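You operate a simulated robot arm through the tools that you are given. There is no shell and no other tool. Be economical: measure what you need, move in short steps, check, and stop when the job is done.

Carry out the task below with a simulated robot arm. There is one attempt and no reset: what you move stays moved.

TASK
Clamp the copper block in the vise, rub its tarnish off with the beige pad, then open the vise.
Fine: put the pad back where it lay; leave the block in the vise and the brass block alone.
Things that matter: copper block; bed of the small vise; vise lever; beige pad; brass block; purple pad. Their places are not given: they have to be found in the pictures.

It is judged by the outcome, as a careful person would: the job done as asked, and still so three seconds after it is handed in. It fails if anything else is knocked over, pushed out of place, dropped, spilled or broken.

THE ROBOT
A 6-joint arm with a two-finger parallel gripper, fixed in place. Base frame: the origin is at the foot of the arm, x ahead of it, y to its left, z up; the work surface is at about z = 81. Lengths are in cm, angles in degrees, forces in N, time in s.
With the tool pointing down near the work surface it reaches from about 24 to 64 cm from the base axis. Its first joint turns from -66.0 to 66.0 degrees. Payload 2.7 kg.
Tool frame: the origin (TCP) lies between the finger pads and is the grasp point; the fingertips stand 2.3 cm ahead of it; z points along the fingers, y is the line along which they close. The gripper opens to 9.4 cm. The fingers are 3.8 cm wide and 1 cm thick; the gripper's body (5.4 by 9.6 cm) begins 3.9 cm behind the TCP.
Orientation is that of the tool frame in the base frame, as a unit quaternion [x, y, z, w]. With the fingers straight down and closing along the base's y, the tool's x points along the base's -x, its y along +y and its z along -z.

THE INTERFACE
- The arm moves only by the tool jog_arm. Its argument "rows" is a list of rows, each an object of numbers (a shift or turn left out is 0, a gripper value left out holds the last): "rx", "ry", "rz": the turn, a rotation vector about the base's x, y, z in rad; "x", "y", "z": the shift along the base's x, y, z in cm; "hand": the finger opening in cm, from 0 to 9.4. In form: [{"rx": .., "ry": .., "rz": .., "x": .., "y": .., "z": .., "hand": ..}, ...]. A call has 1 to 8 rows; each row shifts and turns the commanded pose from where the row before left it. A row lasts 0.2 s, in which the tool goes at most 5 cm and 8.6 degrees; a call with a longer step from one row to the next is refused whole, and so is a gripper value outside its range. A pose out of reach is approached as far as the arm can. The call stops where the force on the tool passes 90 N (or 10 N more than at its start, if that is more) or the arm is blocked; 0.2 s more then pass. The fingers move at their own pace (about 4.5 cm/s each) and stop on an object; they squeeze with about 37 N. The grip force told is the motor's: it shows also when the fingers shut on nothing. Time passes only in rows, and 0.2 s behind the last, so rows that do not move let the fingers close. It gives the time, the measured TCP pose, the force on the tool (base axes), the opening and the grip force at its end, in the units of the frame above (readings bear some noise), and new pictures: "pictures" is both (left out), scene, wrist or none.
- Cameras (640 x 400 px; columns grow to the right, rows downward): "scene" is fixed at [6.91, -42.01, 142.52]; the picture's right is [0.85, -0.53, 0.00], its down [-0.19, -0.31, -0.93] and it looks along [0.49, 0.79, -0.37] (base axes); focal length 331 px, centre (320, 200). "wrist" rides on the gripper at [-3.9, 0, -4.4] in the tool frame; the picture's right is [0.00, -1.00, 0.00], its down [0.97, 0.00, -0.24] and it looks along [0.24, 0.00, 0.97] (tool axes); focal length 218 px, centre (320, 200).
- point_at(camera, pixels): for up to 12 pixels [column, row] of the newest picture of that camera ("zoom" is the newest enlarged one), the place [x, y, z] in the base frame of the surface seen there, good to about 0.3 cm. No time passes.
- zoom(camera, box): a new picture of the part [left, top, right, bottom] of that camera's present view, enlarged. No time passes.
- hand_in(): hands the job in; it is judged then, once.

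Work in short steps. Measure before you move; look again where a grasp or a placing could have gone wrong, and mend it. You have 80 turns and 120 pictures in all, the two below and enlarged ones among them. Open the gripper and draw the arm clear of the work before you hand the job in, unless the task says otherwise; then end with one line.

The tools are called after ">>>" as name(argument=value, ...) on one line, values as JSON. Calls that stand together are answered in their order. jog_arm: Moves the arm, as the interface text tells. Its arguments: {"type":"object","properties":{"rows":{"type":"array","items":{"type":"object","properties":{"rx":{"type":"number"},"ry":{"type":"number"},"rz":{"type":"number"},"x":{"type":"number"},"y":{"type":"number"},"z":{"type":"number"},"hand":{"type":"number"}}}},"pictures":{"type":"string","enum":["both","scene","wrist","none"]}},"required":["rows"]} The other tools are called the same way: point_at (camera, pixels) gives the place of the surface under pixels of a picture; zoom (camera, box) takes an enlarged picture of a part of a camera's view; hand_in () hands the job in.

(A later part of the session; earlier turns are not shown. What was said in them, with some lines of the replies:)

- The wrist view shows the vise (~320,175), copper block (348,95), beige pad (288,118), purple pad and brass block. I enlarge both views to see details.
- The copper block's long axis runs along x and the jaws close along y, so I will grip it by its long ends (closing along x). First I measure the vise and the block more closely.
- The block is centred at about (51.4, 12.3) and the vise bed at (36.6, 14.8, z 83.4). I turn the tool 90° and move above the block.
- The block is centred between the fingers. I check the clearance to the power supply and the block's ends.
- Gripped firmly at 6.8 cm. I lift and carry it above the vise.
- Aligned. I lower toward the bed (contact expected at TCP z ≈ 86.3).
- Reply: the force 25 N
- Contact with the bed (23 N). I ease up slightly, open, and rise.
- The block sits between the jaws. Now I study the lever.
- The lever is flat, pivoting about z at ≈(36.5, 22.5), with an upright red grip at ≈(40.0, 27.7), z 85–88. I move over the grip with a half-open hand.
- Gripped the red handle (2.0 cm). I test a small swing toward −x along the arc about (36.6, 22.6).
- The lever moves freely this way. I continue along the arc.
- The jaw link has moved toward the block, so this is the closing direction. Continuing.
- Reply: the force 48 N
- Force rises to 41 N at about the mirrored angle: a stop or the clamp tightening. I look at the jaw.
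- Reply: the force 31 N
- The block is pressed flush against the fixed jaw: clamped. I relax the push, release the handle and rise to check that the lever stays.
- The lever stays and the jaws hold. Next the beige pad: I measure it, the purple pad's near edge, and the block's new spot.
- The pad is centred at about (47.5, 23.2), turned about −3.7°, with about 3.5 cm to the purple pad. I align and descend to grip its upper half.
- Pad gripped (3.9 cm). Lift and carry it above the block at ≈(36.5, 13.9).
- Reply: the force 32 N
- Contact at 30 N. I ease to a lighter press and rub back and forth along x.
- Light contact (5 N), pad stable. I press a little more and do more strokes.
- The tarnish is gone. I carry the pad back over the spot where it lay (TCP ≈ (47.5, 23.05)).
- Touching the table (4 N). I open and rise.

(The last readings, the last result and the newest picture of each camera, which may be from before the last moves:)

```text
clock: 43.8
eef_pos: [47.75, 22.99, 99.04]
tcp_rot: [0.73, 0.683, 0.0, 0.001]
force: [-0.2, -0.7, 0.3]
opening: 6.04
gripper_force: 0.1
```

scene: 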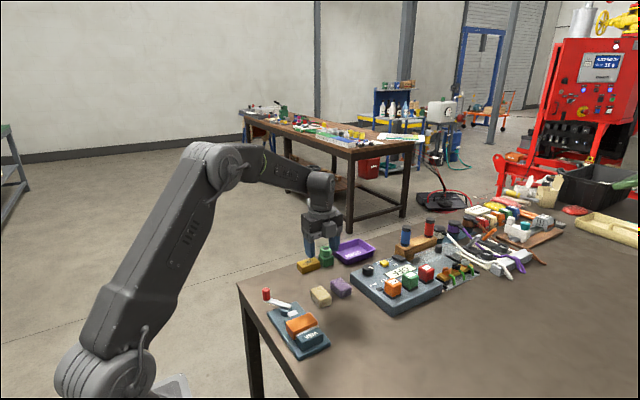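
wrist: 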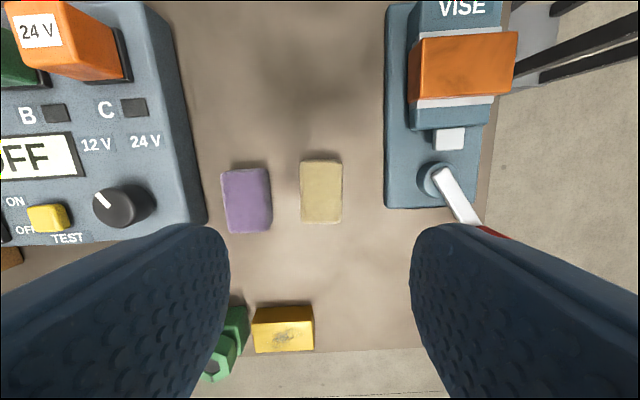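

The pad is back and the block is clean. Now I return to the lever handle at ≈(33.3, 27.8).

>>> jog_arm(rows=[{"x": -3.6, "y": 1.2, "rz": 0.065, "hand": 5}, {"x": -3.6, "y": 1.2}, {"x": -3.6, "y": 1.2}, {"x": -3.6, "y": 1.2}, {"z": -3}, {"z": -3}, {}])

>>> point_at(camera="wrist", pixels=[[320, 225], [320, 240], [310, 225], [330, 225]])

```text
clock: 45.4
eef_pos: [33.24, 27.87, 93.26]
tcp_rot: [0.707, 0.707, 0.0, 0.0]
force: [-0.6, 0.5, 0.3]
opening: 5.01
gripper_force: 0.0
```

scene: 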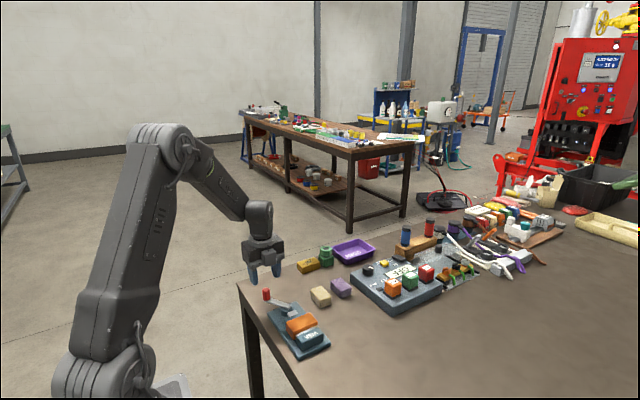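
wrist: 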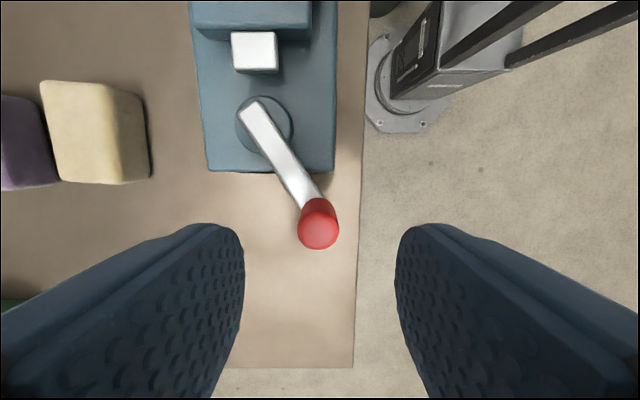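

```text
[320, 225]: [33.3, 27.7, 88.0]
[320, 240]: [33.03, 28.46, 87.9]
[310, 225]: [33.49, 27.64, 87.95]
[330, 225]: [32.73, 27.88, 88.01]
```

Handle centred between the fingers. Descend and grip.

>>> jog_arm(rows=[{"z": -2.5}, {"z": -1.9}, {"z": -0.9}, {"hand": 0.5}, {}, {}, {}], pictures="wrist")

```text
clock: 47.0
eef_pos: [33.36, 27.81, 87.59]
tcp_rot: [0.707, 0.708, 0.001, 0.001]
force: [10.2, -2.1, -5.8]
opening: 1.99
gripper_force: 45.1
```

wrist: 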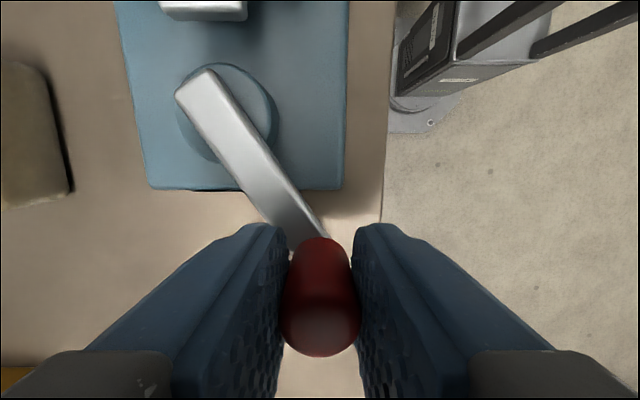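

Gripped. Swing it back along the arc toward the open position.

>>> jog_arm(rows=[{"x": 0.72, "y": 0.39}, {"x": 0.76, "y": 0.29}, {"x": 0.8, "y": 0.18}, {"x": 0.81, "y": 0.09}, {}], pictures="wrist")

>>> jog_arm(rows=[{"x": 0.82, "y": -0.03}, {"x": 0.8, "y": -0.13}, {"x": 0.79, "y": -0.24}, {"x": 0.74, "y": -0.33}, {"x": 0.47, "y": -0.28}, {}])

```text
clock: 48.2
eef_pos: [36.47, 28.87, 87.67]
tcp_rot: [0.707, 0.707, 0.0, 0.0]
force: [-5.4, 4.6, 4.8]
opening: 2.03
gripper_force: 45.0
```

wrist: 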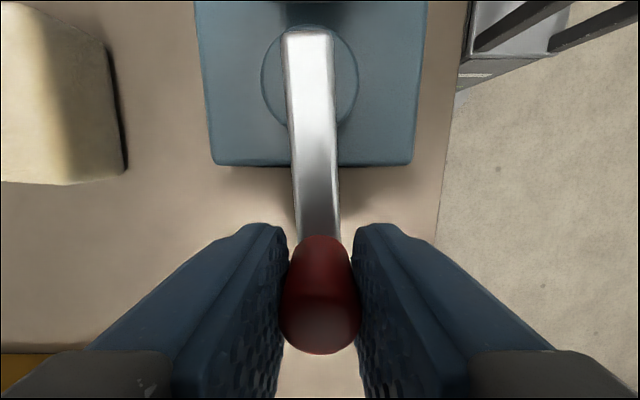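

```text
clock: 49.6
eef_pos: [39.71, 27.75, 87.56]
tcp_rot: [0.707, 0.707, 0.0, 0.0]
force: [-6.0, 1.9, 3.0]
opening: 2.03
gripper_force: 44.6
```

scene: 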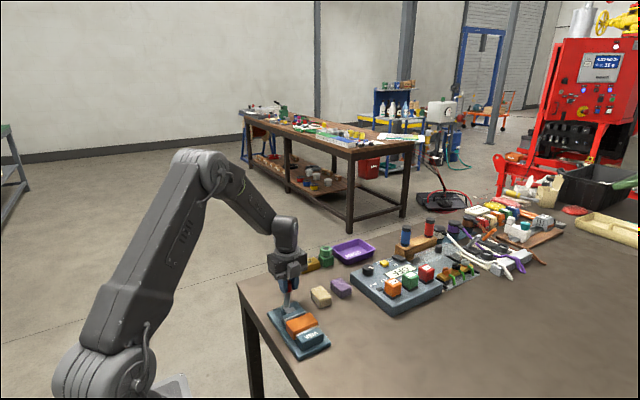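
wrist: 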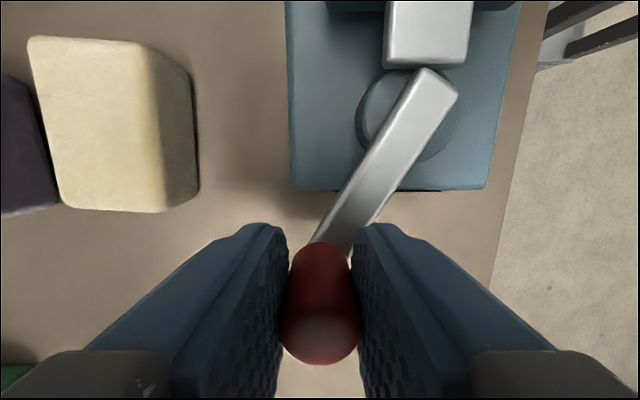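

>>> jog_arm(rows=[{"x": 0.3, "y": -0.2}, {}], pictures="none")

```text
clock: 50.2
eef_pos: [40.07, 27.58, 87.57]
tcp_rot: [0.707, 0.707, -0.002, 0.0]
force: [-10.5, 4.5, -10.3]
opening: 2.0
gripper_force: 44.7
```

At the open position. I release, rise, and check.

>>> jog_arm(rows=[{"x": -0.05, "hand": 4.5}, {}, {}, {"z": 3}, {"z": 4}, {"z": 4}, {"z": 4}, {}])

>>> zoom(camera="scene", box=[240, 230, 400, 360])

```text
clock: 52.0
eef_pos: [39.98, 27.65, 103.08]
tcp_rot: [0.707, 0.707, -0.001, 0.0]
force: [-0.1, -0.3, -1.3]
opening: 4.51
gripper_force: 0.0
```

scene: 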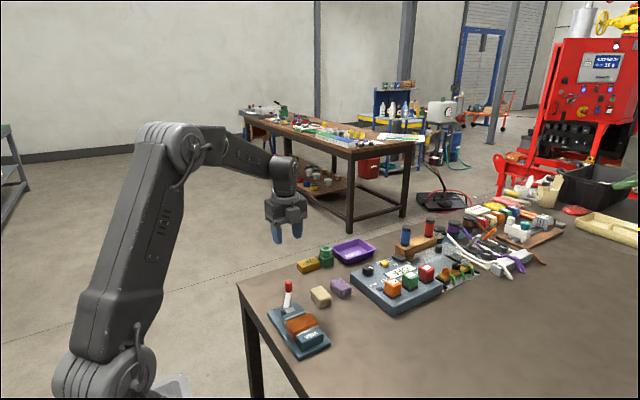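
wrist: 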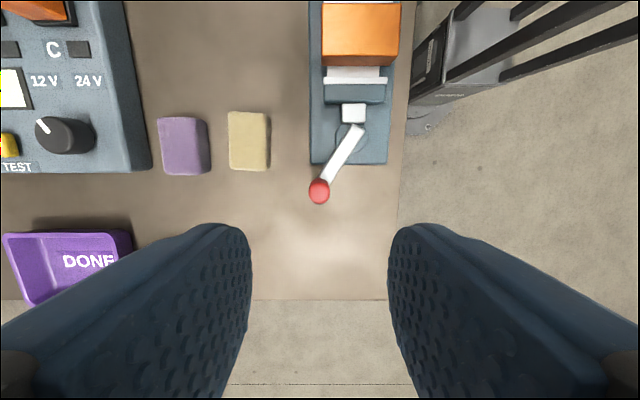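

```text
3.08 times, centred on (320, 295) of scene
```

zoom: 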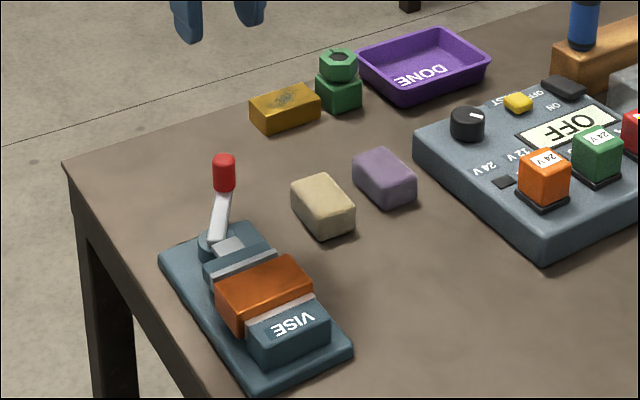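

The vise is open with the clean block on its bed. The pad is back on its original spot, nothing else has moved, and the arm is clear.

>>> hand_in()

```text
The job is handed in.
```

I clamped the copper block, rubbed its tarnish off with the beige pad, put the pad back where it lay, and opened the vise with the block left in it; the brass block was not touched.
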